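You operate a simulated robot arm through the tools that you are given. There is no shell and no other tool.

The job below is to be done with a simulated two-armed robot. You get a single attempt, and the scene is never put back.

JOB
Shut and latch the small trunk, drop the hasp, fit the seal that the card names and arm the logger.

The check looks at the end state, three seconds after you hand in, the way a careful person would. Anything else that was tipped, shoved, dropped, spilled or broken makes it a failure. Lids that push on must go on centred and level and be pressed home; caps that screw on are set level and turned clockwise until they are tight.

ROBOT AND FRAMES
Two 7-joint arms with two-finger parallel grippers on one trunk, on a base that moves. Base frame: it is fixed to the floor where the robot stands at the start and does not move with it; the origin is under the middle of the robot, x ahead of it, y to its left, z up. Lengths are in m, angles in degrees, forces in N, time in s.
The left shoulder is at the start at [0.08, 0.131, 0.947], the right one opposite. With the tool pointing down near the work surface each hand reaches from about 0.36 to 0.84 m from the robot's upright axis, wherever it stands, measured 20 degrees to its own side. Places, roughly: hasp eye [1.1, 0.1, 0.6]; small trunk hasp [0.6, -0.3, 1.2]; small trunk latch [0.9, 0.4, 0.6]; small trunk lid [0.6, -0.1, 0.9]; tilt logger button [0.6, -0.2, 1]. Payload 1.57 kg a hand.
The tool frame of a hand sits at the grasp point between the pads (the TCP): z along the fingers, y along the line on which they close. The tips reach 0.03 m beyond it. The gripper opens to 0.11 m. The fingers are 0.024 m wide and 0.012 m thick; the gripper's body (0.048 by 0.112 m) begins 0.078 m behind the TCP.
Orientation is that of the tool frame in the base frame, as a unit quaternion [w, x, y, z]. With the fingers straight down and closing along the base's y, the tool's x points along the base's -x, its y along +y and its z along -z.

CONTROLS
- The arms move only by the tool drive_tool. It takes "left_commands", "right_commands" or both (then of equal length, played together; a hand with none holds still); each is a list that holds one entry, the list of rows, each a list of 7 numbers: the shift along the base's x, y, z in units of 25 mm (1.0 is 25 mm), then the turn, a rotation vector about the base's x, y, z in units of 6 degrees (1.0 is 6 degrees), then the finger opening in m, from 0 to 0.11. In form: [[[tx, ty, tz, rx, ry, rz, gripper], ...]]. A call has 1 to 20 rows; each row shifts and turns the commanded pose from where the row before left it. A call with a number of a shift or a turn outside -1 to 1 is refused whole. Each row takes 0.2 s and may step no farther than 0.05 m and 8.6 degrees from the row before; otherwise, or with a gripper value out of range, the whole call is refused. Where a pose cannot be reached the arm comes as near as it can. A force on the tool above 90 N (or 10 N above the force at the start of the call, whichever is more), or a blocked arm, ends the call early, and 0.2 s more pass. Each finger travels about 0.108 m/s and halts on what it meets, pressing with about 27 N; the grip force reading is that of the motor and also rises with nothing between the fingers. The clock runs only during rows and for 0.2 s after the last one: add rows that do not move to give the fingers time. It gives the time, the measured TCP pose, the force on the tool (base axes), the opening and the grip force at its end, in the units of the frame above (readings bear some noise), with the torque about the TCP (base axes, N m) and any sound that the robot's microphone picked up.
- Cameras (640 x 400 px; columns grow to the right, rows downward): "scene" is now at [-0.0523, 0.0067, 1.4314]; the picture's right is [0.10, -1.00, 0.00], its down [-0.53, -0.05, -0.84] and it looks along [0.84, 0.08, -0.54] (base axes); focal length 214 px, centre (320, 200). "left" rides on the left gripper at [0.07, -0.016, -0.141] in its tool frame; the picture's right is [0.23, 0.97, 0.00], its down [-0.85, 0.20, -0.48] and it looks along [-0.47, 0.11, 0.88] (tool axes); focal length 222 px, centre (320, 200). "right" rides on the right gripper at [0.07, 0.016, -0.141] in its tool frame; the picture's right is [-0.23, 0.97, 0.00], its down [-0.86, -0.20, -0.48] and it looks along [-0.47, -0.11, 0.88] (tool axes); focal length 222 px, centre (320, 200). There is no depth. A picture from a camera that has moved, and an enlarged one, comes with that camera's place and axes in the base frame and with its lens. The place of the scene camera against the robot may be out by one fixed shift of up to 0.012 m in any direction.
- grab_frame(camera): a new picture of that camera. The clock stands still meanwhile.
- roll_base(legs): drives the robot by 1 to 6 legs, each [ahead, left, turn to the left] in m, m and degrees, along the robot's own axes; the way and the turn of a leg run together, so that a leg with both is an arc; at most 1.5 m and 180 degrees a leg. The arms and the cameras ride along, it lands a little off, and it stops where it bumps. It gives what a move gives.
- head_to(pan, tilt): turns the head with the scene camera to pan (to the left, within 109 degrees either way) and tilt (down, from -29 to 69), counted from straight ahead of the robot. It gives what a move gives.
- inspect(camera, box): a new picture of the part [left, top, right, bottom] of that camera's present view, enlarged. The clock stands still meanwhile.
- job_done(): hands the job in; it is judged then, once.

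Nothing tells you exact positions but the pictures and the camera data. Unless the task says otherwise, let go and move clear before handing in.

The tools are called after "Emit:" by a JSON object that holds its "api" and its "payload". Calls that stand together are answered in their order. drive_tool: Moves the arms, as the interface text tells. Its arguments: {"type":"object","properties":{"left_commands":{"type":"array"},"right_commands":{"type":"array"}},"required":[]} The other tools are called the same way: roll_base (legs) drives the base; head_to (pan, tilt) turns the head that bears the scene camera; grab_frame (camera) takes a picture; inspect (camera, box) takes an enlarged picture of a part of a camera's view; job_done () hands the job in.

At the start:

```text
time_s: 0.0
left_position: [0.4513, 0.3272, 1.3226]
left_tcp_rot: [0.001, 0.001, 1.0, 0.0]
left_wrist_force: [0.5, -0.7, -0.8]
left_moment: [0.03, -0.01, 0.01]
left_width: 0.1097
left_gripper_force: 0.0
right_position: [0.5005, -0.1017, 1.3499]
right_tcp_rot: [0.0, 0.0, 1.0, 0.0]
right_wrist_force: [0.0, 1.0, -0.3]
right_moment: [0.0, 0.01, 0.0]
right_width: 0.1099
right_gripper_force: 0.1
robot x, y, heading: [0.0004, 0.0006, 0.1]
head pan, tilt (commanded): [5.6, 32.3]
```

scene: 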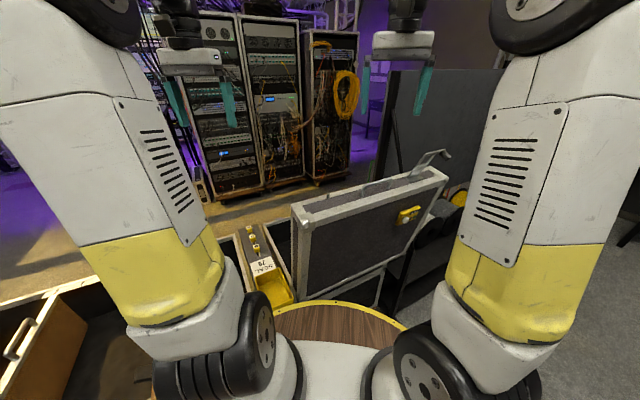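
right: 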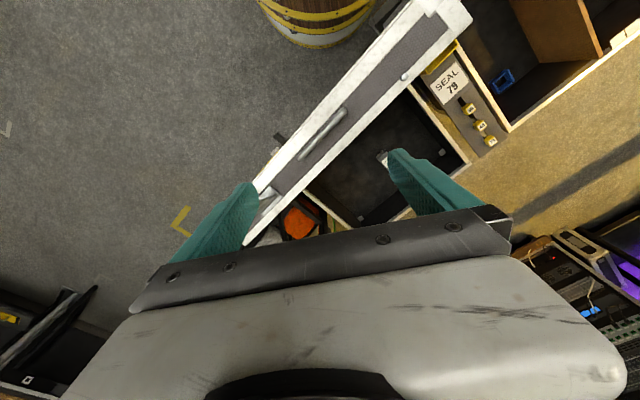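
left: 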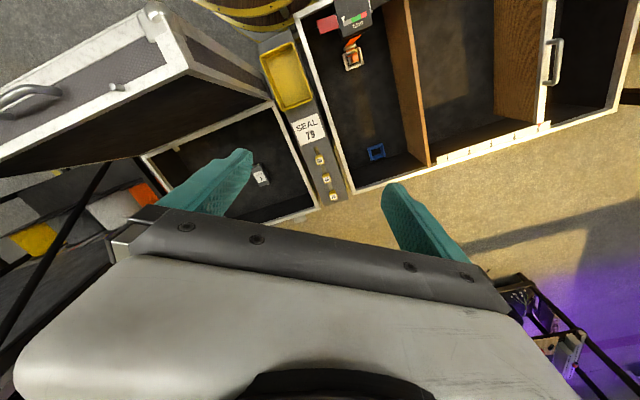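

The small trunk stands open with its lid upright ahead, and beside it is a rail with a yellow tray, a "SEAL 79" card and three yellow seals. I'll look closer before moving anything.

Emit:
{"api": "inspect", "payload": {"camera": "scene", "box": [220, 140, 460, 310]}}

Emit:
{"api": "inspect", "payload": {"camera": "right", "box": [230, 0, 520, 250]}}

Emit:
{"api": "inspect", "payload": {"camera": "left", "box": [130, 0, 420, 220]}}

```text
2.35 times, centred on (340, 225) of scene
camera zoom: at [-0.0523, 0.0067, 1.4314], right [0.1, -1.0, 0.0], down [-0.53, -0.05, -0.84], along [0.84, 0.08, -0.54], focal length 505 px, centre (273, 141)
```

zoom: 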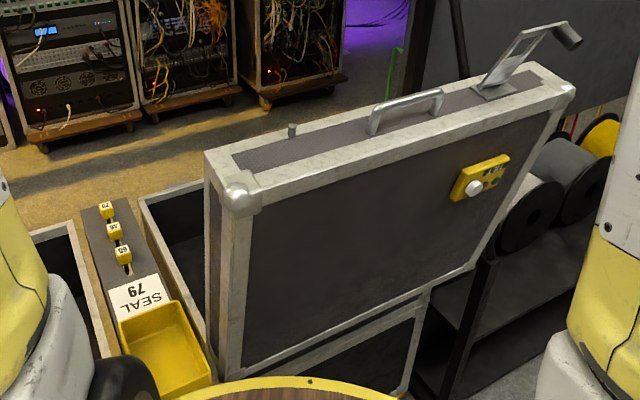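

```text
1.60 times, centred on (375, 125) of right
camera zoom: at [0.4313, -0.0843, 1.4926], right [0.23, 0.97, 0.0], down [0.86, -0.2, 0.48], along [0.47, -0.11, -0.88], focal length 355 px, centre (232, 320)
```

zoom: 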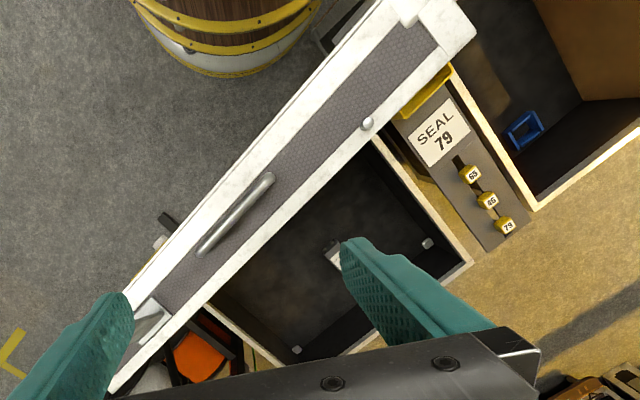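

```text
1.82 times, centred on (275, 110) of left
camera zoom: at [0.3824, 0.3115, 1.4652], right [-0.23, 0.97, 0.0], down [0.85, 0.2, 0.48], along [0.47, 0.11, -0.88], focal length 404 px, centre (402, 364)
```

zoom: 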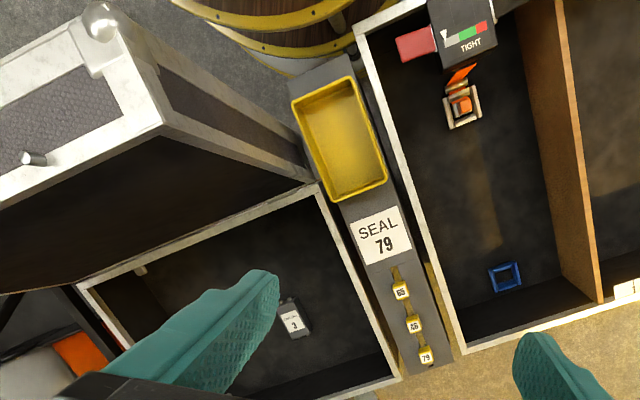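

The lid hinge is on the side near the robot, and the latch, hasp eye and seals are on the far side. I'll turn the head to map the surroundings.

Emit:
{"api": "head_to", "payload": {"pan": 45, "tilt": 40}}

Emit:
{"api": "grab_frame", "payload": {"camera": "scene"}}

Emit:
{"api": "head_to", "payload": {"pan": -40, "tilt": 40}}

Emit:
{"api": "grab_frame", "payload": {"camera": "scene"}}

Emit:
{"api": "head_to", "payload": {"pan": 5, "tilt": 55}}

Emit:
{"api": "grab_frame", "payload": {"camera": "scene"}}

Emit:
{"api": "head_to", "payload": {"pan": 0, "tilt": 10}}

Emit:
{"api": "grab_frame", "payload": {"camera": "scene"}}

```text
time_s: 1.1
left_position: [0.452, 0.3279, 1.324]
left_tcp_rot: [0.0, 0.0, 1.0, 0.001]
left_wrist_force: [-0.2, 0.8, 0.1]
left_moment: [-0.02, -0.02, 0.01]
left_width: 0.11
left_gripper_force: 0.0
right_position: [0.5016, -0.1014, 1.3512]
right_tcp_rot: [0.0, 0.001, 1.0, 0.0]
right_wrist_force: [0.3, -0.9, -1.0]
right_moment: [0.05, 0.02, 0.04]
right_width: 0.1103
right_gripper_force: 0.1
robot x, y, heading: [-0.0, -0.0025, -0.4]
head pan, tilt (commanded): [45.0, 40.0]
```

```text
taken
camera scene: at [-0.0811, 0.058, 1.4198], right [0.71, -0.71, 0.0], down [-0.45, -0.45, -0.77], along [0.54, 0.54, -0.64], focal length 214 px, centre (320, 200)
```

scene: 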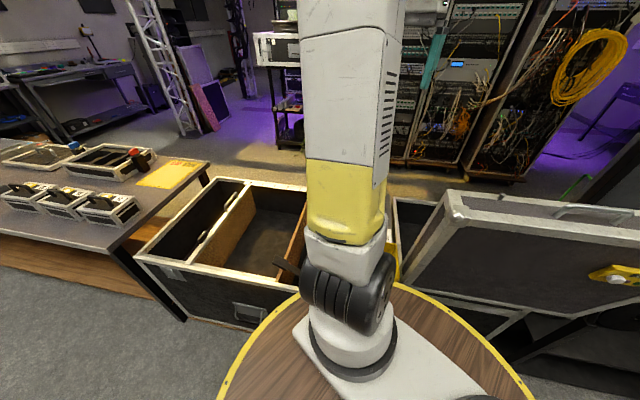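

```text
time_s: 2.6
left_position: [0.4523, 0.3277, 1.3229]
left_tcp_rot: [0.0, 0.0, 1.0, 0.0]
left_wrist_force: [-0.1, -0.7, 0.6]
left_moment: [0.01, -0.01, -0.02]
left_width: 0.1102
left_gripper_force: 0.1
right_position: [0.501, -0.1006, 1.3501]
right_tcp_rot: [0.0, 0.0, 1.0, 0.0]
right_wrist_force: [0.6, 0.0, 0.9]
right_moment: [0.03, -0.02, 0.03]
right_width: 0.1102
right_gripper_force: 0.0
robot x, y, heading: [0.0009, 0.0004, 0.0]
head pan, tilt (commanded): [-40.0, 40.0]
```

```text
taken
camera scene: at [-0.0761, -0.0567, 1.4198], right [-0.64, -0.77, 0.0], down [-0.49, 0.41, -0.77], along [0.59, -0.49, -0.64], focal length 214 px, centre (320, 200)
```

scene: 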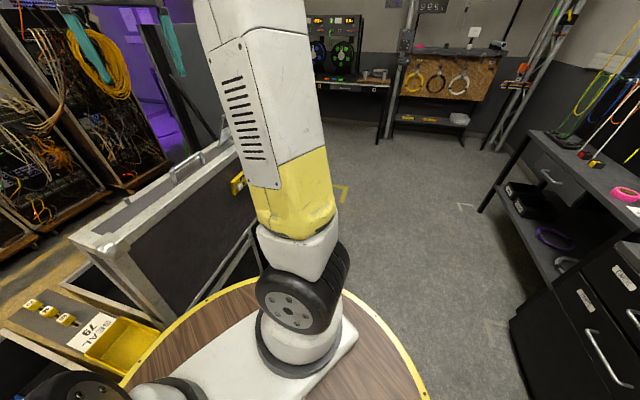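

```text
time_s: 3.8
left_position: [0.4527, 0.3262, 1.3238]
left_tcp_rot: [0.001, 0.0, 1.0, 0.001]
left_wrist_force: [-0.7, -0.9, -1.0]
left_moment: [0.0, -0.01, 0.02]
left_width: 0.11
left_gripper_force: 0.0
right_position: [0.502, -0.1026, 1.3507]
right_tcp_rot: [0.0, 0.0, 1.0, 0.0]
right_wrist_force: [0.2, 0.2, 0.1]
right_moment: [0.0, 0.01, 0.0]
right_width: 0.1099
right_gripper_force: 0.1
robot x, y, heading: [-0.0002, 0.0005, -0.1]
head pan, tilt (commanded): [5.0, 55.0]
```

```text
taken
camera scene: at [-0.0694, 0.0042, 1.3991], right [0.09, -1.0, 0.0], down [-0.82, -0.07, -0.57], along [0.57, 0.05, -0.82], focal length 214 px, centre (320, 200)
```

scene: 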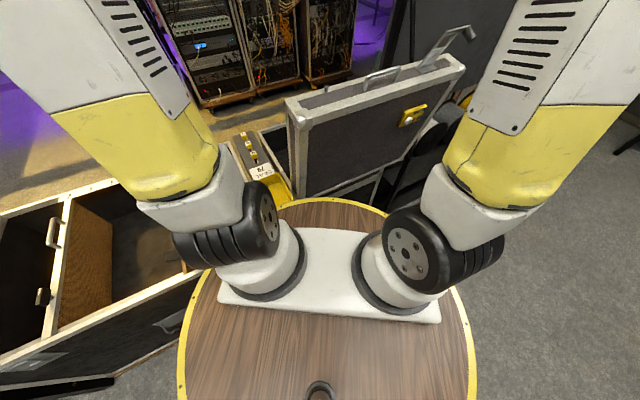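

```text
time_s: 4.9
left_position: [0.4519, 0.3274, 1.3234]
left_tcp_rot: [0.0, 0.0, 1.0, -0.001]
left_wrist_force: [0.2, 0.6, 0.2]
left_moment: [0.02, -0.03, 0.01]
left_width: 0.1101
left_gripper_force: 0.1
right_position: [0.5006, -0.1022, 1.3507]
right_tcp_rot: [0.0, -0.001, 1.0, 0.001]
right_wrist_force: [0.3, 0.3, -0.6]
right_moment: [0.02, -0.03, 0.02]
right_width: 0.1098
right_gripper_force: 0.0
robot x, y, heading: [-0.0016, -0.001, -0.1]
head pan, tilt (commanded): [0.0, 10.0]
```

```text
taken
camera scene: at [-0.0483, -0.0021, 1.4674], right [0.0, -1.0, 0.0], down [-0.17, 0.0, -0.98], along [0.98, 0.0, -0.17], focal length 214 px, centre (320, 200)
```

scene: 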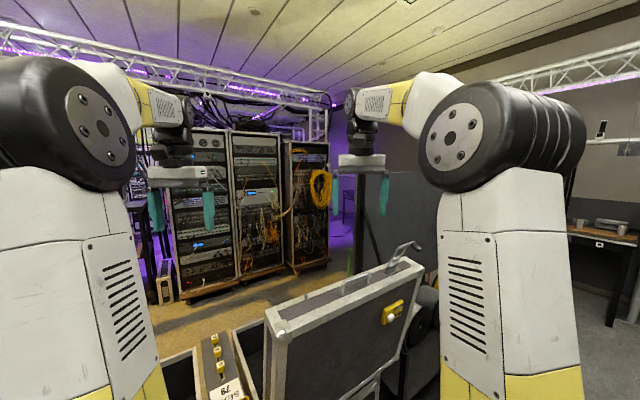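

The robot's body is the barrel, and the trunk front faces roughly away from me, with open floor between it and the racks. Next I'll look right to find a route round.

Emit:
{"api": "head_to", "payload": {"pan": -25, "tilt": 20}}

Emit:
{"api": "grab_frame", "payload": {"camera": "scene"}}

Emit:
{"api": "head_to", "payload": {"pan": -60, "tilt": 20}}

Emit:
{"api": "grab_frame", "payload": {"camera": "scene"}}

Emit:
{"api": "head_to", "payload": {"pan": -100, "tilt": 30}}

Emit:
{"api": "grab_frame", "payload": {"camera": "scene"}}

Emit:
{"api": "head_to", "payload": {"pan": 90, "tilt": 30}}

Emit:
{"api": "grab_frame", "payload": {"camera": "scene"}}

```text
time_s: 5.8
left_position: [0.454, 0.3277, 1.3245]
left_tcp_rot: [0.0, 0.0, 1.0, -0.001]
left_wrist_force: [0.7, -0.4, 0.3]
left_moment: [0.02, 0.04, 0.0]
left_width: 0.1101
left_gripper_force: 0.1
right_position: [0.5013, -0.1007, 1.3505]
right_tcp_rot: [0.001, 0.0, 1.0, 0.0]
right_wrist_force: [0.5, -0.4, -0.1]
right_moment: [0.0, -0.02, 0.02]
right_width: 0.1099
right_gripper_force: 0.0
robot x, y, heading: [0.0002, -0.0012, 0.1]
head pan, tilt (commanded): [-25.0, 20.0]
```

```text
taken
camera scene: at [-0.0568, -0.0414, 1.4512], right [-0.42, -0.91, 0.0], down [-0.31, 0.14, -0.94], along [0.85, -0.4, -0.34], focal length 214 px, centre (320, 200)
```

scene: 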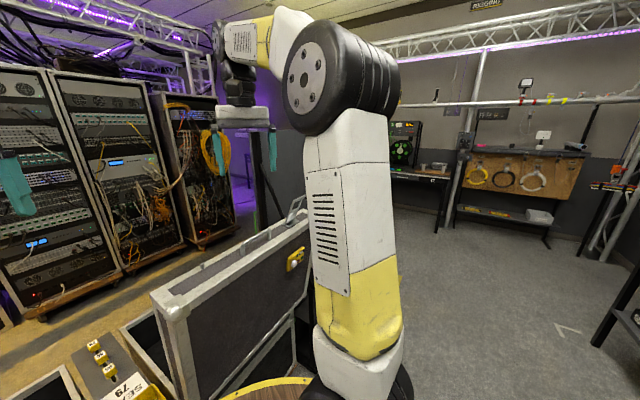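

```text
time_s: 6.8
left_position: [0.4532, 0.3268, 1.3233]
left_tcp_rot: [0.0, 0.0, 1.0, 0.0]
left_wrist_force: [-0.6, 0.6, 0.1]
left_moment: [-0.03, 0.02, 0.01]
left_width: 0.1101
left_gripper_force: 0.1
right_position: [0.5016, -0.102, 1.3499]
right_tcp_rot: [0.0, 0.001, 1.0, 0.0]
right_wrist_force: [-0.3, -0.7, 0.7]
right_moment: [0.0, -0.01, 0.0]
right_width: 0.1099
right_gripper_force: 0.1
robot x, y, heading: [0.0009, 0.0024, -0.0]
head pan, tilt (commanded): [-60.0, 20.0]
```

```text
taken
camera scene: at [-0.0946, -0.0827, 1.4512], right [-0.87, -0.5, 0.0], down [-0.17, 0.3, -0.94], along [0.47, -0.81, -0.34], focal length 214 px, centre (320, 200)
```

scene: 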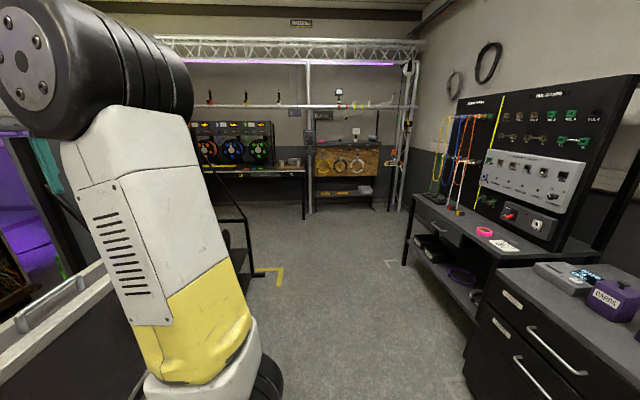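

```text
time_s: 7.9
left_position: [0.4534, 0.3271, 1.3237]
left_tcp_rot: [0.0, 0.001, 1.0, -0.001]
left_wrist_force: [-0.1, 0.4, -0.5]
left_moment: [0.0, 0.03, 0.01]
left_width: 0.1103
left_gripper_force: 0.0
right_position: [0.5021, -0.1018, 1.3504]
right_tcp_rot: [0.0, 0.0, 1.0, 0.0]
right_wrist_force: [0.6, 0.0, 0.8]
right_moment: [-0.01, 0.0, -0.03]
right_width: 0.1103
right_gripper_force: 0.2
robot x, y, heading: [-0.0002, -0.0014, 0.1]
head pan, tilt (commanded): [-100.0, 30.0]
```

```text
taken
camera scene: at [-0.1569, -0.0911, 1.4351], right [-0.98, 0.17, 0.0], down [0.09, 0.49, -0.87], along [-0.15, -0.85, -0.5], focal length 214 px, centre (320, 200)
```

scene: 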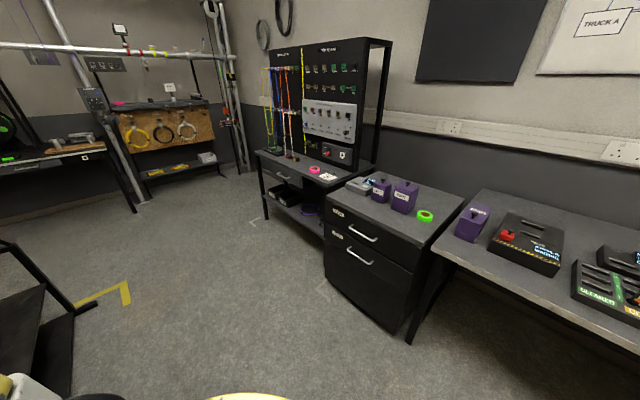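

```text
time_s: 10.7
left_position: [0.4526, 0.3277, 1.3235]
left_tcp_rot: [0.0, 0.0, 1.0, 0.0]
left_wrist_force: [0.2, 0.3, -0.4]
left_moment: [0.0, 0.01, 0.05]
left_width: 0.1097
left_gripper_force: 0.0
right_position: [0.5022, -0.102, 1.3515]
right_tcp_rot: [0.0, 0.0, 1.0, 0.0]
right_wrist_force: [-0.3, -0.3, -0.5]
right_moment: [0.03, 0.0, 0.01]
right_width: 0.1099
right_gripper_force: 0.0
robot x, y, heading: [-0.0018, -0.0006, 0.2]
head pan, tilt (commanded): [90.0, 30.0]
```

```text
taken
camera scene: at [-0.1412, 0.0884, 1.4351], right [1.0, 0.0, 0.0], down [0.0, -0.5, -0.87], along [0.0, 0.87, -0.5], focal length 214 px, centre (320, 200)
```

scene: 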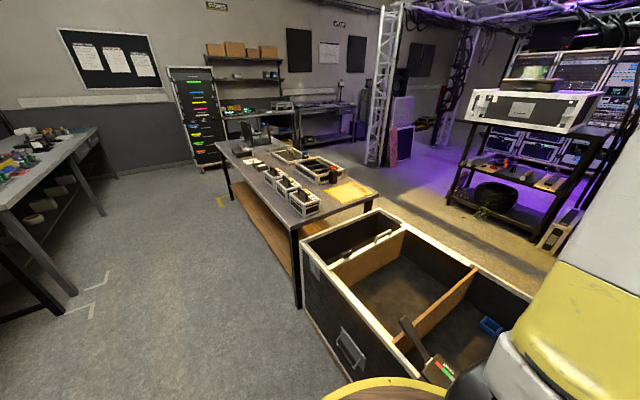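

The room looks squared to the trunk, about 33° off my heading, and a path runs right round the reel cart to the trunk's front side. I'll back off first, turn right and advance in stages, looking each time.

Emit:
{"api": "roll_base", "payload": {"legs": [[-0.251, -0.164, 0], [0, 0, -57]]}}

Emit:
{"api": "head_to", "payload": {"pan": 0, "tilt": 20}}

Emit:
{"api": "grab_frame", "payload": {"camera": "scene"}}

Emit:
{"api": "head_to", "payload": {"pan": 45, "tilt": 20}}

Emit:
{"api": "grab_frame", "payload": {"camera": "scene"}}

```text
time_s: 15.3
left_position: [0.2623, -0.3699, 1.3228]
left_tcp_rot: [0.0, 0.481, 0.877, 0.0]
left_wrist_force: [0.4, 1.1, -0.3]
left_moment: [-0.03, -0.06, 0.0]
left_width: 0.11
left_gripper_force: 0.1
right_position: [-0.0744, -0.6424, 1.3504]
right_tcp_rot: [0.0, 0.482, 0.876, 0.0]
right_wrist_force: [-0.8, 0.3, -1.1]
right_moment: [-0.02, 0.02, -0.03]
right_width: 0.1098
right_gripper_force: 0.0
robot x, y, heading: [-0.2581, -0.1648, -57.7]
head pan, tilt (commanded): [90.0, 30.0]
```

```text
time_s: 16.9
left_position: [0.2628, -0.3712, 1.3234]
left_tcp_rot: [0.0, 0.481, 0.877, 0.0]
left_wrist_force: [-0.6, 0.0, 0.0]
left_moment: [0.0, 0.01, -0.01]
left_width: 0.1102
left_gripper_force: 0.1
right_position: [-0.0745, -0.6413, 1.3499]
right_tcp_rot: [0.0, 0.481, 0.877, 0.0]
right_wrist_force: [-0.7, -0.3, -0.8]
right_moment: [0.0, 0.04, -0.01]
right_width: 0.1099
right_gripper_force: 0.0
robot x, y, heading: [-0.256, -0.1641, -57.4]
head pan, tilt (commanded): [0.0, 20.0]
```

```text
taken
camera scene: at [-0.2837, -0.1265, 1.4512], right [-0.84, -0.54, 0.0], down [-0.18, 0.29, -0.94], along [0.5, -0.79, -0.34], focal length 214 px, centre (320, 200)
```

scene: 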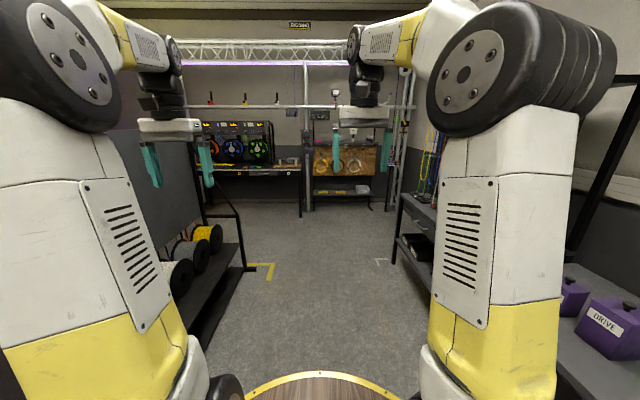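

```text
time_s: 18.1
left_position: [0.2621, -0.3707, 1.323]
left_tcp_rot: [0.0, 0.481, 0.877, 0.0]
left_wrist_force: [0.1, -0.8, -0.1]
left_moment: [0.02, -0.01, -0.03]
left_width: 0.1099
left_gripper_force: 0.0
right_position: [-0.0751, -0.6416, 1.3498]
right_tcp_rot: [-0.001, 0.482, 0.876, 0.0]
right_wrist_force: [0.2, -0.7, 0.1]
right_moment: [-0.02, -0.02, 0.01]
right_width: 0.1101
right_gripper_force: 0.0
robot x, y, heading: [-0.2555, -0.1615, -57.7]
head pan, tilt (commanded): [45.0, 20.0]
```

```text
taken
camera scene: at [-0.2429, -0.0682, 1.4512], right [-0.22, -0.98, 0.0], down [-0.33, 0.07, -0.94], along [0.92, -0.21, -0.34], focal length 214 px, centre (320, 200)
```

scene: 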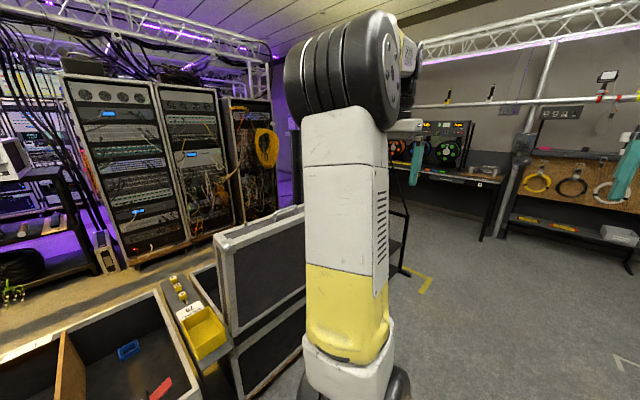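

The corridor ahead is clear: the cart's end is at about s = 1.8 m along it, and the far bench is at about 3.2 m. I'll advance 1.5 m and look again.

Emit:
{"api": "roll_base", "payload": {"legs": [[1.5, 0, 0], [0.85, 0, 0]]}}

Emit:
{"api": "head_to", "payload": {"pan": 60, "tilt": 25}}

Emit:
{"api": "grab_frame", "payload": {"camera": "scene"}}

Emit:
{"api": "head_to", "payload": {"pan": 100, "tilt": 25}}

Emit:
{"api": "grab_frame", "payload": {"camera": "scene"}}

Emit:
{"api": "head_to", "payload": {"pan": 0, "tilt": 25}}

Emit:
{"api": "grab_frame", "payload": {"camera": "scene"}}

```text
time_s: 29.5
left_position: [1.4699, -2.3623, 1.3236]
left_tcp_rot: [0.0, 0.492, 0.871, 0.0]
left_wrist_force: [-0.5, -0.6, -0.4]
left_moment: [0.0, 0.02, 0.02]
left_width: 0.11
left_gripper_force: 0.0
right_position: [1.1263, -2.6261, 1.3504]
right_tcp_rot: [-0.001, 0.493, 0.87, 0.0]
right_wrist_force: [-0.1, 0.1, 0.9]
right_moment: [0.02, 0.03, 0.02]
right_width: 0.11
right_gripper_force: 0.1
robot x, y, heading: [0.9584, -2.1431, -59.1]
head pan, tilt (commanded): [45.0, 20.0]
```

```text
time_s: 30.2
left_position: [1.4709, -2.3631, 1.323]
left_tcp_rot: [0.0, 0.493, 0.87, 0.0]
left_wrist_force: [0.5, -0.9, 0.6]
left_moment: [0.03, 0.02, -0.03]
left_width: 0.1099
left_gripper_force: 0.1
right_position: [1.1271, -2.6262, 1.3509]
right_tcp_rot: [0.0, 0.493, 0.87, 0.0]
right_wrist_force: [0.6, -0.2, 0.2]
right_moment: [-0.01, 0.01, -0.02]
right_width: 0.11
right_gripper_force: 0.1
robot x, y, heading: [0.956, -2.144, -59.3]
head pan, tilt (commanded): [60.0, 25.0]
```

```text
taken
camera scene: at [0.9751, -2.0239, 1.4431], right [0.02, -1.0, 0.0], down [-0.42, -0.01, -0.91], along [0.91, 0.01, -0.42], focal length 214 px, centre (320, 200)
```

scene: 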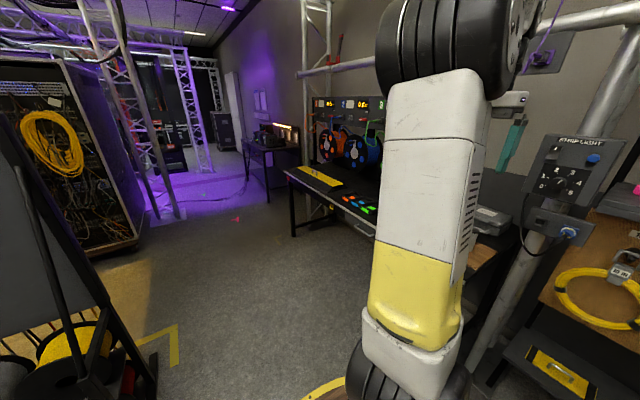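

```text
time_s: 31.3
left_position: [1.4691, -2.3624, 1.3232]
left_tcp_rot: [-0.001, 0.492, 0.871, -0.001]
left_wrist_force: [0.5, -0.2, 0.2]
left_moment: [-0.01, -0.01, 0.0]
left_width: 0.1098
left_gripper_force: 0.0
right_position: [1.1271, -2.6266, 1.3496]
right_tcp_rot: [0.0, 0.493, 0.87, 0.0]
right_wrist_force: [-0.8, 0.1, 1.1]
right_moment: [0.0, 0.03, 0.05]
right_width: 0.1099
right_gripper_force: 0.0
robot x, y, heading: [0.957, -2.1436, -59.2]
head pan, tilt (commanded): [100.0, 25.0]
```

```text
taken
camera scene: at [0.9526, -1.9651, 1.4431], right [0.65, -0.76, 0.0], down [-0.32, -0.28, -0.91], along [0.69, 0.59, -0.42], focal length 214 px, centre (320, 200)
```

scene: 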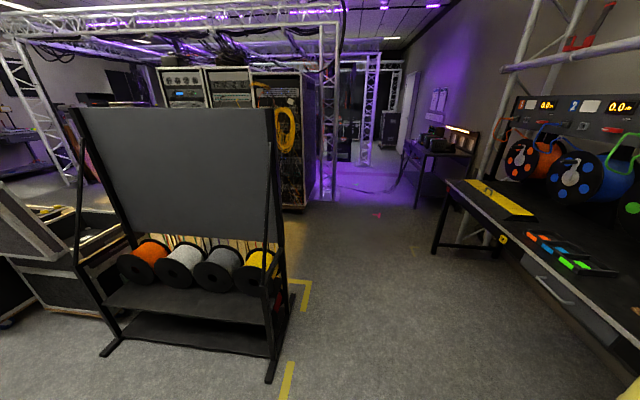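

```text
time_s: 33.1
left_position: [1.4712, -2.3636, 1.3246]
left_tcp_rot: [0.0, 0.493, 0.87, 0.0]
left_wrist_force: [0.4, -0.2, -0.5]
left_moment: [-0.01, 0.0, -0.01]
left_width: 0.11
left_gripper_force: 0.0
right_position: [1.1267, -2.6258, 1.3513]
right_tcp_rot: [0.0, 0.493, 0.87, 0.0]
right_wrist_force: [-0.1, -1.1, 0.1]
right_moment: [0.01, 0.02, -0.02]
right_width: 0.1102
right_gripper_force: 0.1
robot x, y, heading: [0.9567, -2.1404, -59.2]
head pan, tilt (commanded): [0.0, 25.0]
```

```text
taken
camera scene: at [0.9304, -2.1044, 1.4431], right [-0.86, -0.51, 0.0], down [-0.22, 0.36, -0.91], along [0.47, -0.78, -0.42], focal length 214 px, centre (320, 200)
```

scene: 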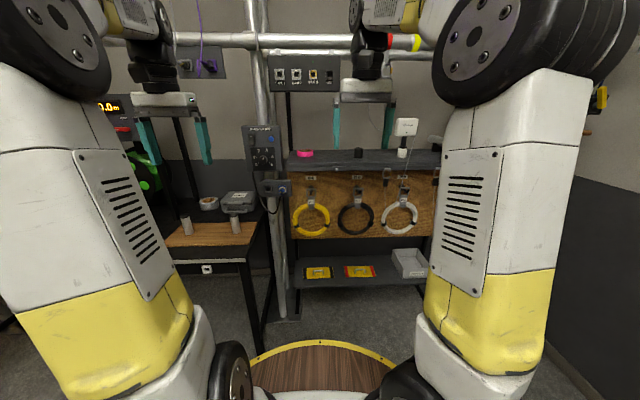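

I'm at the end of the corridor and the reel cart is to my left. I'll turn to face the racks and drive past the cart's end along the clear aisle.

Emit:
{"api": "roll_base", "payload": {"legs": [[0, 0, 92.3], [1.05, -0.08, 0], [1.05, 0, 0]]}}

Emit:
{"api": "head_to", "payload": {"pan": 90, "tilt": 25}}

Emit:
{"api": "grab_frame", "payload": {"camera": "scene"}}

Emit:
{"api": "head_to", "payload": {"pan": 40, "tilt": 25}}

Emit:
{"api": "grab_frame", "payload": {"camera": "scene"}}

```text
time_s: 47.4
left_position: [2.9376, -0.5179, 1.3238]
left_tcp_rot: [0.0, -0.288, 0.958, 0.0]
left_wrist_force: [0.9, -0.3, -0.1]
left_moment: [0.0, 0.02, 0.0]
left_width: 0.11
left_gripper_force: 0.0
right_position: [3.2158, -0.8495, 1.3497]
right_tcp_rot: [0.0, -0.288, 0.958, 0.0]
right_wrist_force: [-0.5, 0.2, 0.5]
right_moment: [0.0, 0.01, -0.02]
right_width: 0.1101
right_gripper_force: 0.0
robot x, y, heading: [2.7437, -1.0406, 33.5]
head pan, tilt (commanded): [0.0, 25.0]
```

```text
time_s: 49.1
left_position: [2.9385, -0.5181, 1.324]
left_tcp_rot: [-0.001, -0.289, 0.957, 0.001]
left_wrist_force: [0.4, -0.6, 0.0]
left_moment: [-0.01, 0.01, 0.03]
left_width: 0.1099
left_gripper_force: 0.1
right_position: [3.2157, -0.8492, 1.3509]
right_tcp_rot: [0.001, -0.288, 0.958, 0.0]
right_wrist_force: [-0.4, -0.8, 0.6]
right_moment: [0.01, 0.02, 0.03]
right_width: 0.1101
right_gripper_force: 0.0
robot x, y, heading: [2.7369, -1.0375, 33.6]
head pan, tilt (commanded): [90.0, 25.0]
```

```text
taken
camera scene: at [2.5719, -1.0429, 1.4431], right [0.83, 0.55, 0.0], down [0.23, -0.35, -0.91], along [-0.5, 0.76, -0.42], focal length 214 px, centre (320, 200)
```

scene: 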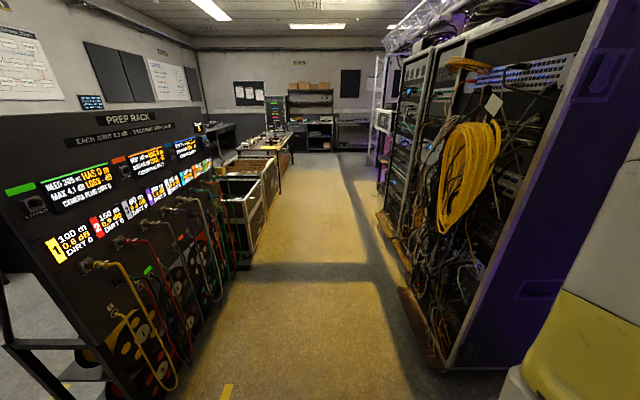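

```text
time_s: 50.3
left_position: [2.9367, -0.5176, 1.3236]
left_tcp_rot: [0.0, -0.288, 0.958, -0.001]
left_wrist_force: [0.0, -0.2, -0.2]
left_moment: [0.0, 0.01, -0.01]
left_width: 0.1097
left_gripper_force: 0.1
right_position: [3.2161, -0.8492, 1.3509]
right_tcp_rot: [0.001, -0.287, 0.958, 0.0]
right_wrist_force: [0.0, 0.3, -0.7]
right_moment: [-0.02, -0.01, 0.0]
right_width: 0.1103
right_gripper_force: 0.0
robot x, y, heading: [2.7408, -1.0416, 33.3]
head pan, tilt (commanded): [40.0, 25.0]
```

```text
taken
camera scene: at [2.6488, -1.0315, 1.4431], right [0.96, -0.28, 0.0], down [-0.12, -0.41, -0.91], along [0.26, 0.87, -0.42], focal length 214 px, centre (320, 200)
```

scene: 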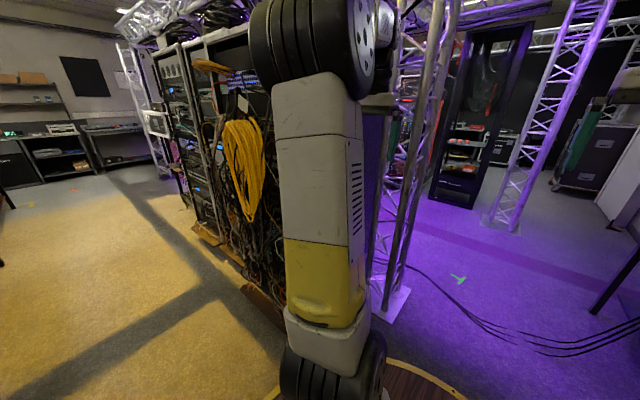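

The aisle between the prep rack and the server racks is about 1.1 m wide. I'll turn to face along it and drive up to the trunk's front.

Emit:
{"api": "roll_base", "payload": {"legs": [[0, 0, 89.8], [1.0, 0.08, 0]]}}

Emit:
{"api": "head_to", "payload": {"pan": 20, "tilt": 35}}

Emit:
{"api": "grab_frame", "payload": {"camera": "scene"}}

Emit:
{"api": "grab_frame", "payload": {"camera": "left"}}

```text
time_s: 59.4
left_position: [1.5747, -0.0753, 1.3245]
left_tcp_rot: [0.0, 0.887, -0.462, 0.001]
left_wrist_force: [-0.1, 0.0, -0.2]
left_moment: [0.0, -0.01, -0.02]
left_width: 0.1099
left_gripper_force: 0.0
right_position: [1.898, 0.2123, 1.3514]
right_tcp_rot: [0.0, 0.887, -0.462, -0.001]
right_wrist_force: [0.4, -0.1, 0.0]
right_moment: [0.03, -0.02, 0.01]
right_width: 0.11
right_gripper_force: 0.0
robot x, y, heading: [2.1012, -0.2589, 124.9]
head pan, tilt (commanded): [40.0, 25.0]
```

```text
time_s: 60.2
left_position: [1.5744, -0.0747, 1.3229]
left_tcp_rot: [-0.001, 0.887, -0.462, 0.0]
left_wrist_force: [-0.8, 0.4, 0.1]
left_moment: [0.0, -0.06, 0.01]
left_width: 0.1102
left_gripper_force: 0.0
right_position: [1.8982, 0.2116, 1.3521]
right_tcp_rot: [0.0, 0.888, -0.461, 0.0]
right_wrist_force: [-0.1, 0.7, -0.4]
right_moment: [-0.02, 0.0, -0.02]
right_width: 0.1102
right_gripper_force: 0.0
robot x, y, heading: [2.102, -0.2572, 124.9]
head pan, tilt (commanded): [20.0, 35.0]
```

```text
taken
camera scene: at [2.1092, -0.3235, 1.4273], right [0.57, 0.82, 0.0], down [0.47, -0.33, -0.82], along [-0.67, 0.47, -0.57], focal length 214 px, centre (320, 200)
```

scene: 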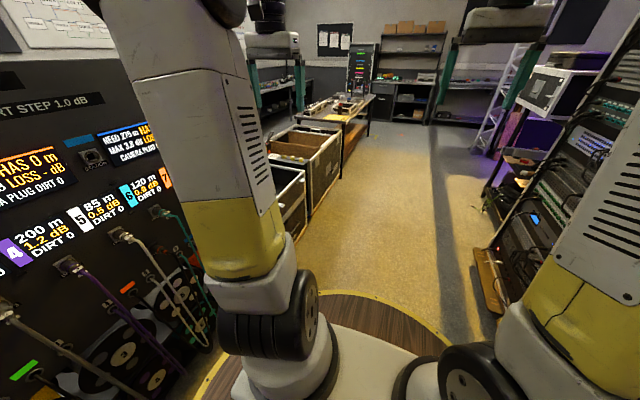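

```text
taken
camera left: at [1.627, -0.1223, 1.4653], right [-0.67, -0.75, 0.0], down [-0.65, 0.59, 0.48], along [-0.36, 0.32, -0.88], focal length 222 px, centre (320, 200)
```

left: 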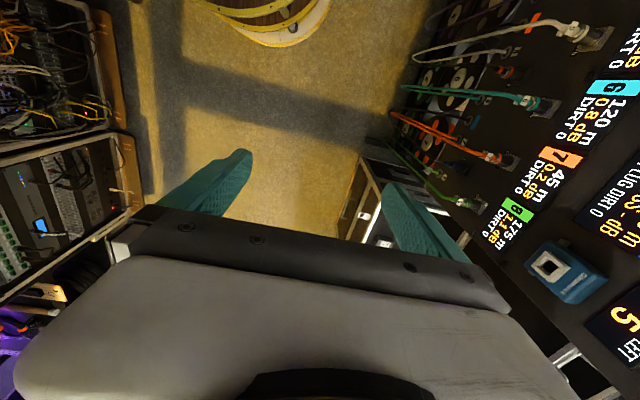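

I'm alongside the prep rack and clear of it. I'll straighten and drive on to be opposite the small trunk.

Emit:
{"api": "roll_base", "payload": {"legs": [[0, 0, -1.7], [0.95, 0.0, 0], [0, 0, 90]]}}

Emit:
{"api": "head_to", "payload": {"pan": 0, "tilt": 40}}

Emit:
{"api": "grab_frame", "payload": {"camera": "scene"}}

Emit:
{"api": "grab_frame", "payload": {"camera": "left"}}

Emit:
{"api": "grab_frame", "payload": {"camera": "right"}}

```text
time_s: 69.4
left_position: [1.368, 0.0309, 1.3239]
left_tcp_rot: [0.0, 0.96, 0.28, 0.0]
left_wrist_force: [-0.3, -0.1, -0.5]
left_moment: [-0.01, 0.0, 0.03]
left_width: 0.11
left_gripper_force: 0.1
right_position: [1.097, 0.3676, 1.3509]
right_tcp_rot: [0.001, 0.961, 0.278, 0.0]
right_wrist_force: [1.0, -0.5, -0.3]
right_moment: [-0.01, -0.02, -0.04]
right_width: 0.11
right_gripper_force: 0.0
robot x, y, heading: [1.5721, 0.5498, -147.5]
head pan, tilt (commanded): [20.0, 35.0]
```

```text
time_s: 70.2
left_position: [1.3682, 0.0313, 1.3235]
left_tcp_rot: [0.0, 0.96, 0.279, 0.0]
left_wrist_force: [0.1, 0.2, 0.3]
left_moment: [0.02, 0.01, 0.01]
left_width: 0.11
left_gripper_force: 0.0
right_position: [1.0967, 0.3673, 1.3508]
right_tcp_rot: [0.0, 0.96, 0.279, 0.0]
right_wrist_force: [0.1, 0.1, -1.0]
right_moment: [0.01, -0.02, -0.01]
right_width: 0.11
right_gripper_force: 0.0
robot x, y, heading: [1.574, 0.549, -147.5]
head pan, tilt (commanded): [0.0, 40.0]
```

```text
taken
camera scene: at [1.6202, 0.5775, 1.4198], right [-0.54, 0.84, 0.0], down [0.54, 0.35, -0.77], along [-0.65, -0.41, -0.64], focal length 214 px, centre (320, 200)
```

scene: 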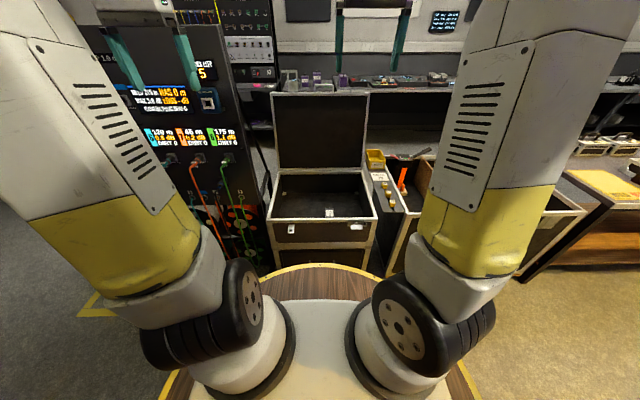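

```text
taken
camera left: at [1.4183, 0.082, 1.4652], right [0.71, -0.7, 0.0], down [-0.61, -0.63, 0.48], along [-0.34, -0.34, -0.88], focal length 222 px, centre (320, 200)
```

left: 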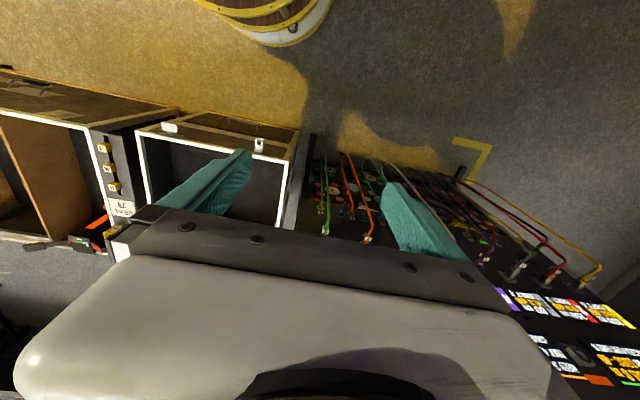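

```text
taken
camera right: at [1.1642, 0.3927, 1.4927], right [0.33, -0.94, 0.0], down [-0.83, -0.29, 0.48], along [-0.45, -0.16, -0.88], focal length 222 px, centre (320, 200)
```

right: 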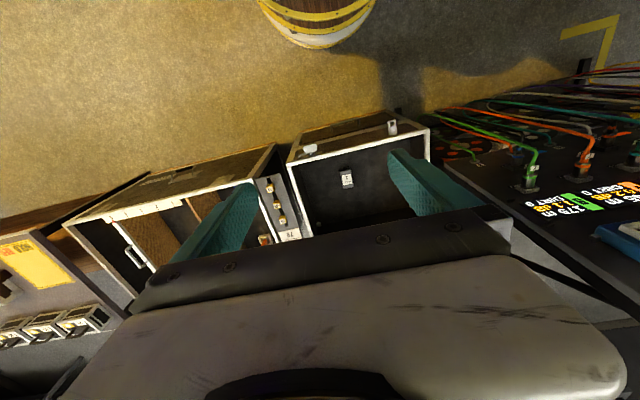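

I'm now facing the trunk's front, with the latch on its right and the hasp eye on its left. Closer look.

Emit:
{"api": "inspect", "payload": {"camera": "scene", "box": [250, 80, 430, 280]}}

Emit:
{"api": "inspect", "payload": {"camera": "right", "box": [240, 80, 460, 260]}}

Emit:
{"api": "inspect", "payload": {"camera": "scene", "box": [350, 140, 430, 200]}}

Emit:
{"api": "inspect", "payload": {"camera": "scene", "box": [260, 200, 390, 270]}}

```text
2.00 times, centred on (340, 180) of scene
camera zoom: at [1.6202, 0.5775, 1.4198], right [-0.54, 0.84, 0.0], down [0.54, 0.35, -0.77], along [-0.65, -0.41, -0.64], focal length 429 px, centre (280, 240)
```

zoom: 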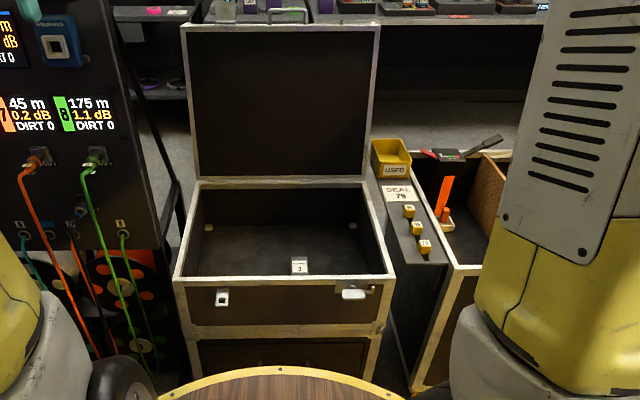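

```text
2.22 times, centred on (350, 170) of right
camera zoom: at [1.1642, 0.3927, 1.4927], right [0.33, -0.94, 0.0], down [-0.83, -0.29, 0.48], along [-0.45, -0.16, -0.88], focal length 494 px, centre (253, 267)
```

zoom: 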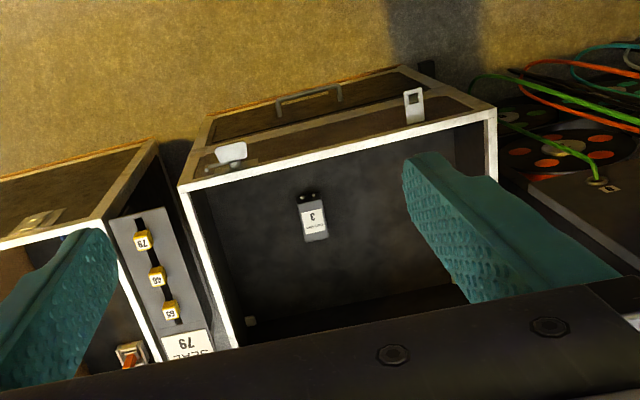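

```text
6.67 times, centred on (390, 170) of scene
camera zoom: at [1.6202, 0.5775, 1.4198], right [-0.54, 0.84, 0.0], down [0.54, 0.35, -0.77], along [-0.65, -0.41, -0.64], focal length 1430 px, centre (-147, 400)
```

zoom: 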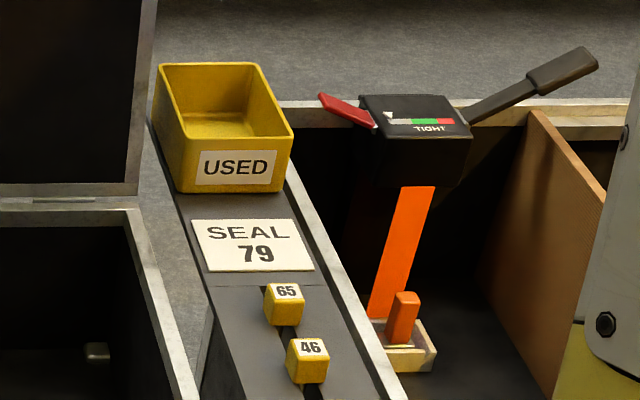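

```text
4.92 times, centred on (325, 235) of scene
camera zoom: at [1.6202, 0.5775, 1.4198], right [-0.54, 0.84, 0.0], down [0.54, 0.35, -0.77], along [-0.65, -0.41, -0.64], focal length 1056 px, centre (295, 28)
```

zoom: 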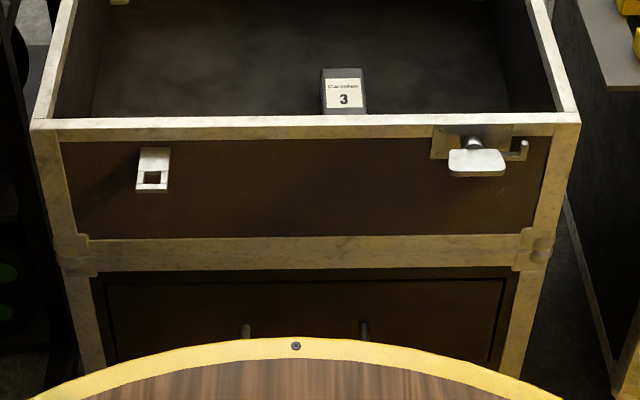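

The trunk front has a twist latch (right) and a hasp eye plate with a square hole (left), and the seals sit on the rail to the right. I'll lower the right hand in free space to look at the latch up close.

Emit:
{"api": "drive_tool", "payload": {"right_commands": [[[0.074, 0.257, -1, 0, 0, 0, 0.11], [0.074, 0.257, -1, 0, 0, 0, 0.11], [0.074, 0.257, -1, 0, 0, 0, 0.11], [0.074, 0.257, -1, 0, 0, 0, 0.11], [0.074, 0.257, -1, 0, 0, 0, 0.11], [0.074, 0.257, -1, 0, 0, 0, 0.11], [0.074, 0.257, -1, 0, 0, 0, 0.11], [0.074, 0.257, -1, 0, 0, 0, 0.11], [0.074, 0.257, -1, 0, 0, 0, 0.11], [0.074, 0.257, -1, 0, 0, 0, 0.11], [0.074, 0.257, -1, 0, 0, 0, 0.11], [0.074, 0.257, -1, 0, 0, 0, 0.11], [0.074, 0.257, -1, 0, 0, 0, 0.11], [0.074, 0.257, -1, 0, 0, 0, 0.11], [0.074, 0.257, -1, 0, 0, 0, 0.11], [0.074, 0.257, -1, 0, 0, 0, 0.11]]]}}

Emit:
{"api": "grab_frame", "payload": {"camera": "right"}}

Emit:
{"api": "inspect", "payload": {"camera": "right", "box": [240, 80, 460, 220]}}

```text
time_s: 73.6
left_position: [1.3695, 0.0301, 1.3236]
left_tcp_rot: [0.0, 0.96, 0.279, 0.0]
left_wrist_force: [0.4, -0.5, -0.3]
left_moment: [-0.05, 0.02, 0.01]
left_width: 0.1103
left_gripper_force: 0.1
right_position: [1.1263, 0.4708, 0.9506]
right_tcp_rot: [0.0, 0.96, 0.28, 0.001]
right_wrist_force: [0.0, 0.4, 0.0]
right_moment: [-0.02, -0.03, 0.01]
right_width: 0.1098
right_gripper_force: 0.1
robot x, y, heading: [1.5774, 0.5523, -147.6]
head pan, tilt (commanded): [0.0, 40.0]
```

```text
taken
camera right: at [1.1938, 0.4953, 1.0921], right [0.33, -0.94, 0.0], down [-0.83, -0.29, 0.48], along [-0.45, -0.16, -0.88], focal length 222 px, centre (320, 200)
```

right: 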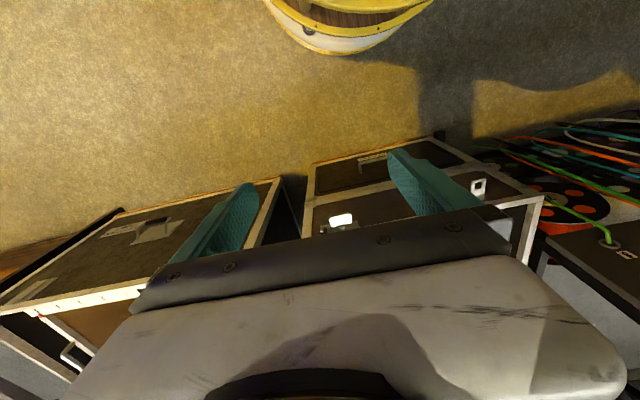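

```text
2.86 times, centred on (350, 150) of right
camera zoom: at [1.1938, 0.4953, 1.0921], right [0.33, -0.94, 0.0], down [-0.83, -0.29, 0.48], along [-0.45, -0.16, -0.88], focal length 635 px, centre (234, 343)
```

zoom: 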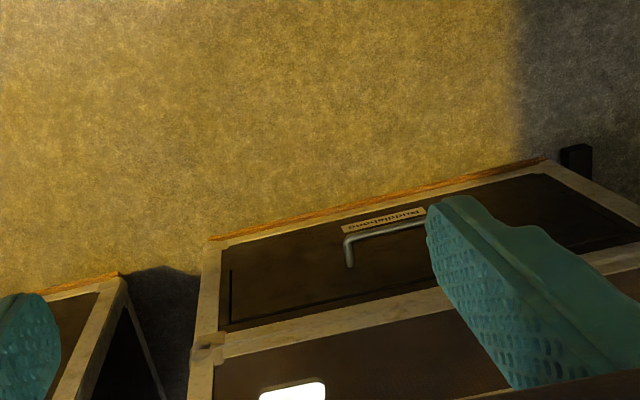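

The hand camera's view is inverted, so I need to pitch the hand forward to see the trunk's front face.

Emit:
{"api": "drive_tool", "payload": {"right_commands": [[[0, 0, 0, -0.547, 0.837, 0, 0.11], [0, 0, 0, -0.547, 0.837, 0, 0.11], [0, 0, 0, -0.547, 0.837, 0, 0.11], [0, 0, 0, -0.547, 0.837, 0, 0.11], [0, 0, 0, -0.547, 0.837, 0, 0.11], [0, 0, 0, -0.547, 0.837, 0, 0.11], [0, 0, 0, 0, 0, 0, 0.11]]]}}

Emit:
{"api": "grab_frame", "payload": {"camera": "right"}}

```text
time_s: 75.2
left_position: [1.3682, 0.0303, 1.3229]
left_tcp_rot: [0.0, 0.96, 0.28, 0.0]
left_wrist_force: [0.2, -0.8, 0.5]
left_moment: [0.03, 0.01, -0.03]
left_width: 0.1099
left_gripper_force: 0.1
right_position: [1.0558, 0.4339, 0.9702]
right_tcp_rot: [0.09, 0.914, 0.265, -0.294]
right_wrist_force: [1.0, 0.2, -1.3]
right_moment: [-0.02, -0.01, 0.0]
right_width: 0.1104
right_gripper_force: 0.1
right hand out of reach, approached as far as the arm can: row 3, 4, 5, 6
robot x, y, heading: [1.5739, 0.5493, -147.6]
head pan, tilt (commanded): [0.0, 40.0]
```

```text
taken
camera right: at [1.1814, 0.4965, 1.0454], right [0.37, -0.92, 0.14], down [-0.46, -0.05, 0.89], along [-0.81, -0.39, -0.44], focal length 222 px, centre (320, 200)
```

right: 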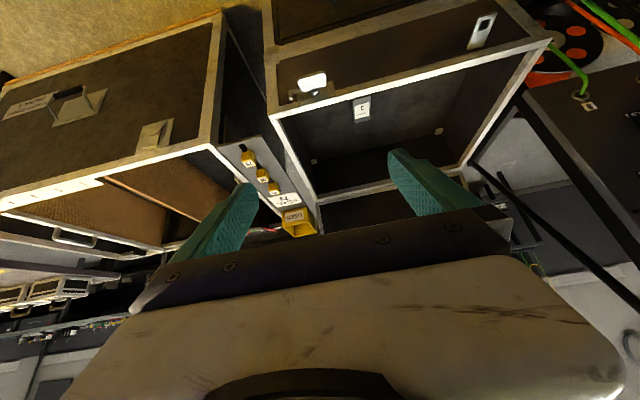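

Now the trunk front is visible (upside down). Zooming on the latch and eye.

Emit:
{"api": "inspect", "payload": {"camera": "right", "box": [270, 55, 360, 125]}}

Emit:
{"api": "inspect", "payload": {"camera": "right", "box": [440, 0, 530, 60]}}

Emit:
{"api": "inspect", "payload": {"camera": "right", "box": [220, 130, 340, 240]}}

```text
5.71 times, centred on (315, 90) of right
camera zoom: at [1.1814, 0.4965, 1.0454], right [0.37, -0.92, 0.14], down [-0.46, -0.05, 0.89], along [-0.81, -0.39, -0.44], focal length 1269 px, centre (349, 829)
```

zoom: 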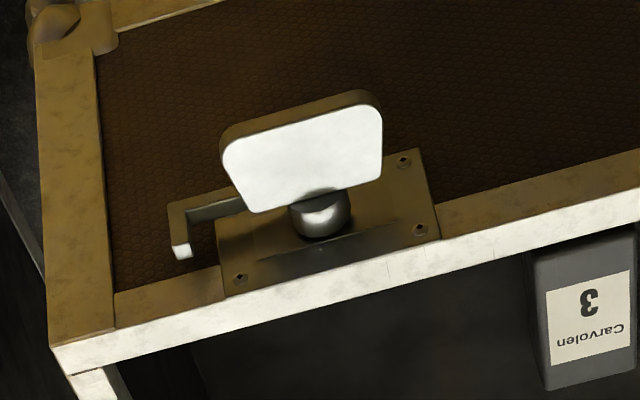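

```text
6.67 times, centred on (485, 30) of right
camera zoom: at [1.1814, 0.4965, 1.0454], right [0.37, -0.92, 0.14], down [-0.46, -0.05, 0.89], along [-0.81, -0.39, -0.44], focal length 1481 px, centre (-780, 1333)
```

zoom: 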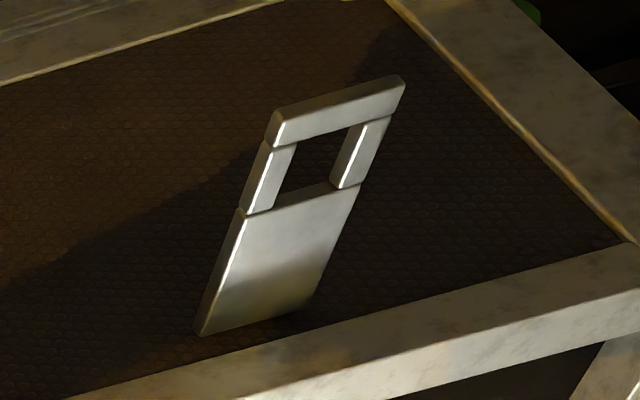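

```text
3.64 times, centred on (280, 185) of right
camera zoom: at [1.1814, 0.4965, 1.0454], right [0.37, -0.92, 0.14], down [-0.46, -0.05, 0.89], along [-0.81, -0.39, -0.44], focal length 808 px, centre (466, 254)
```

zoom: 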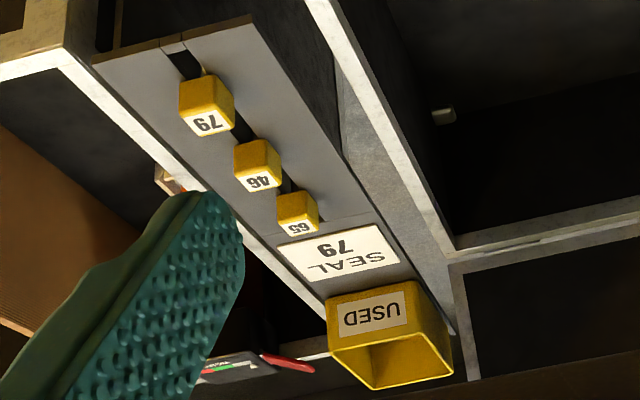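

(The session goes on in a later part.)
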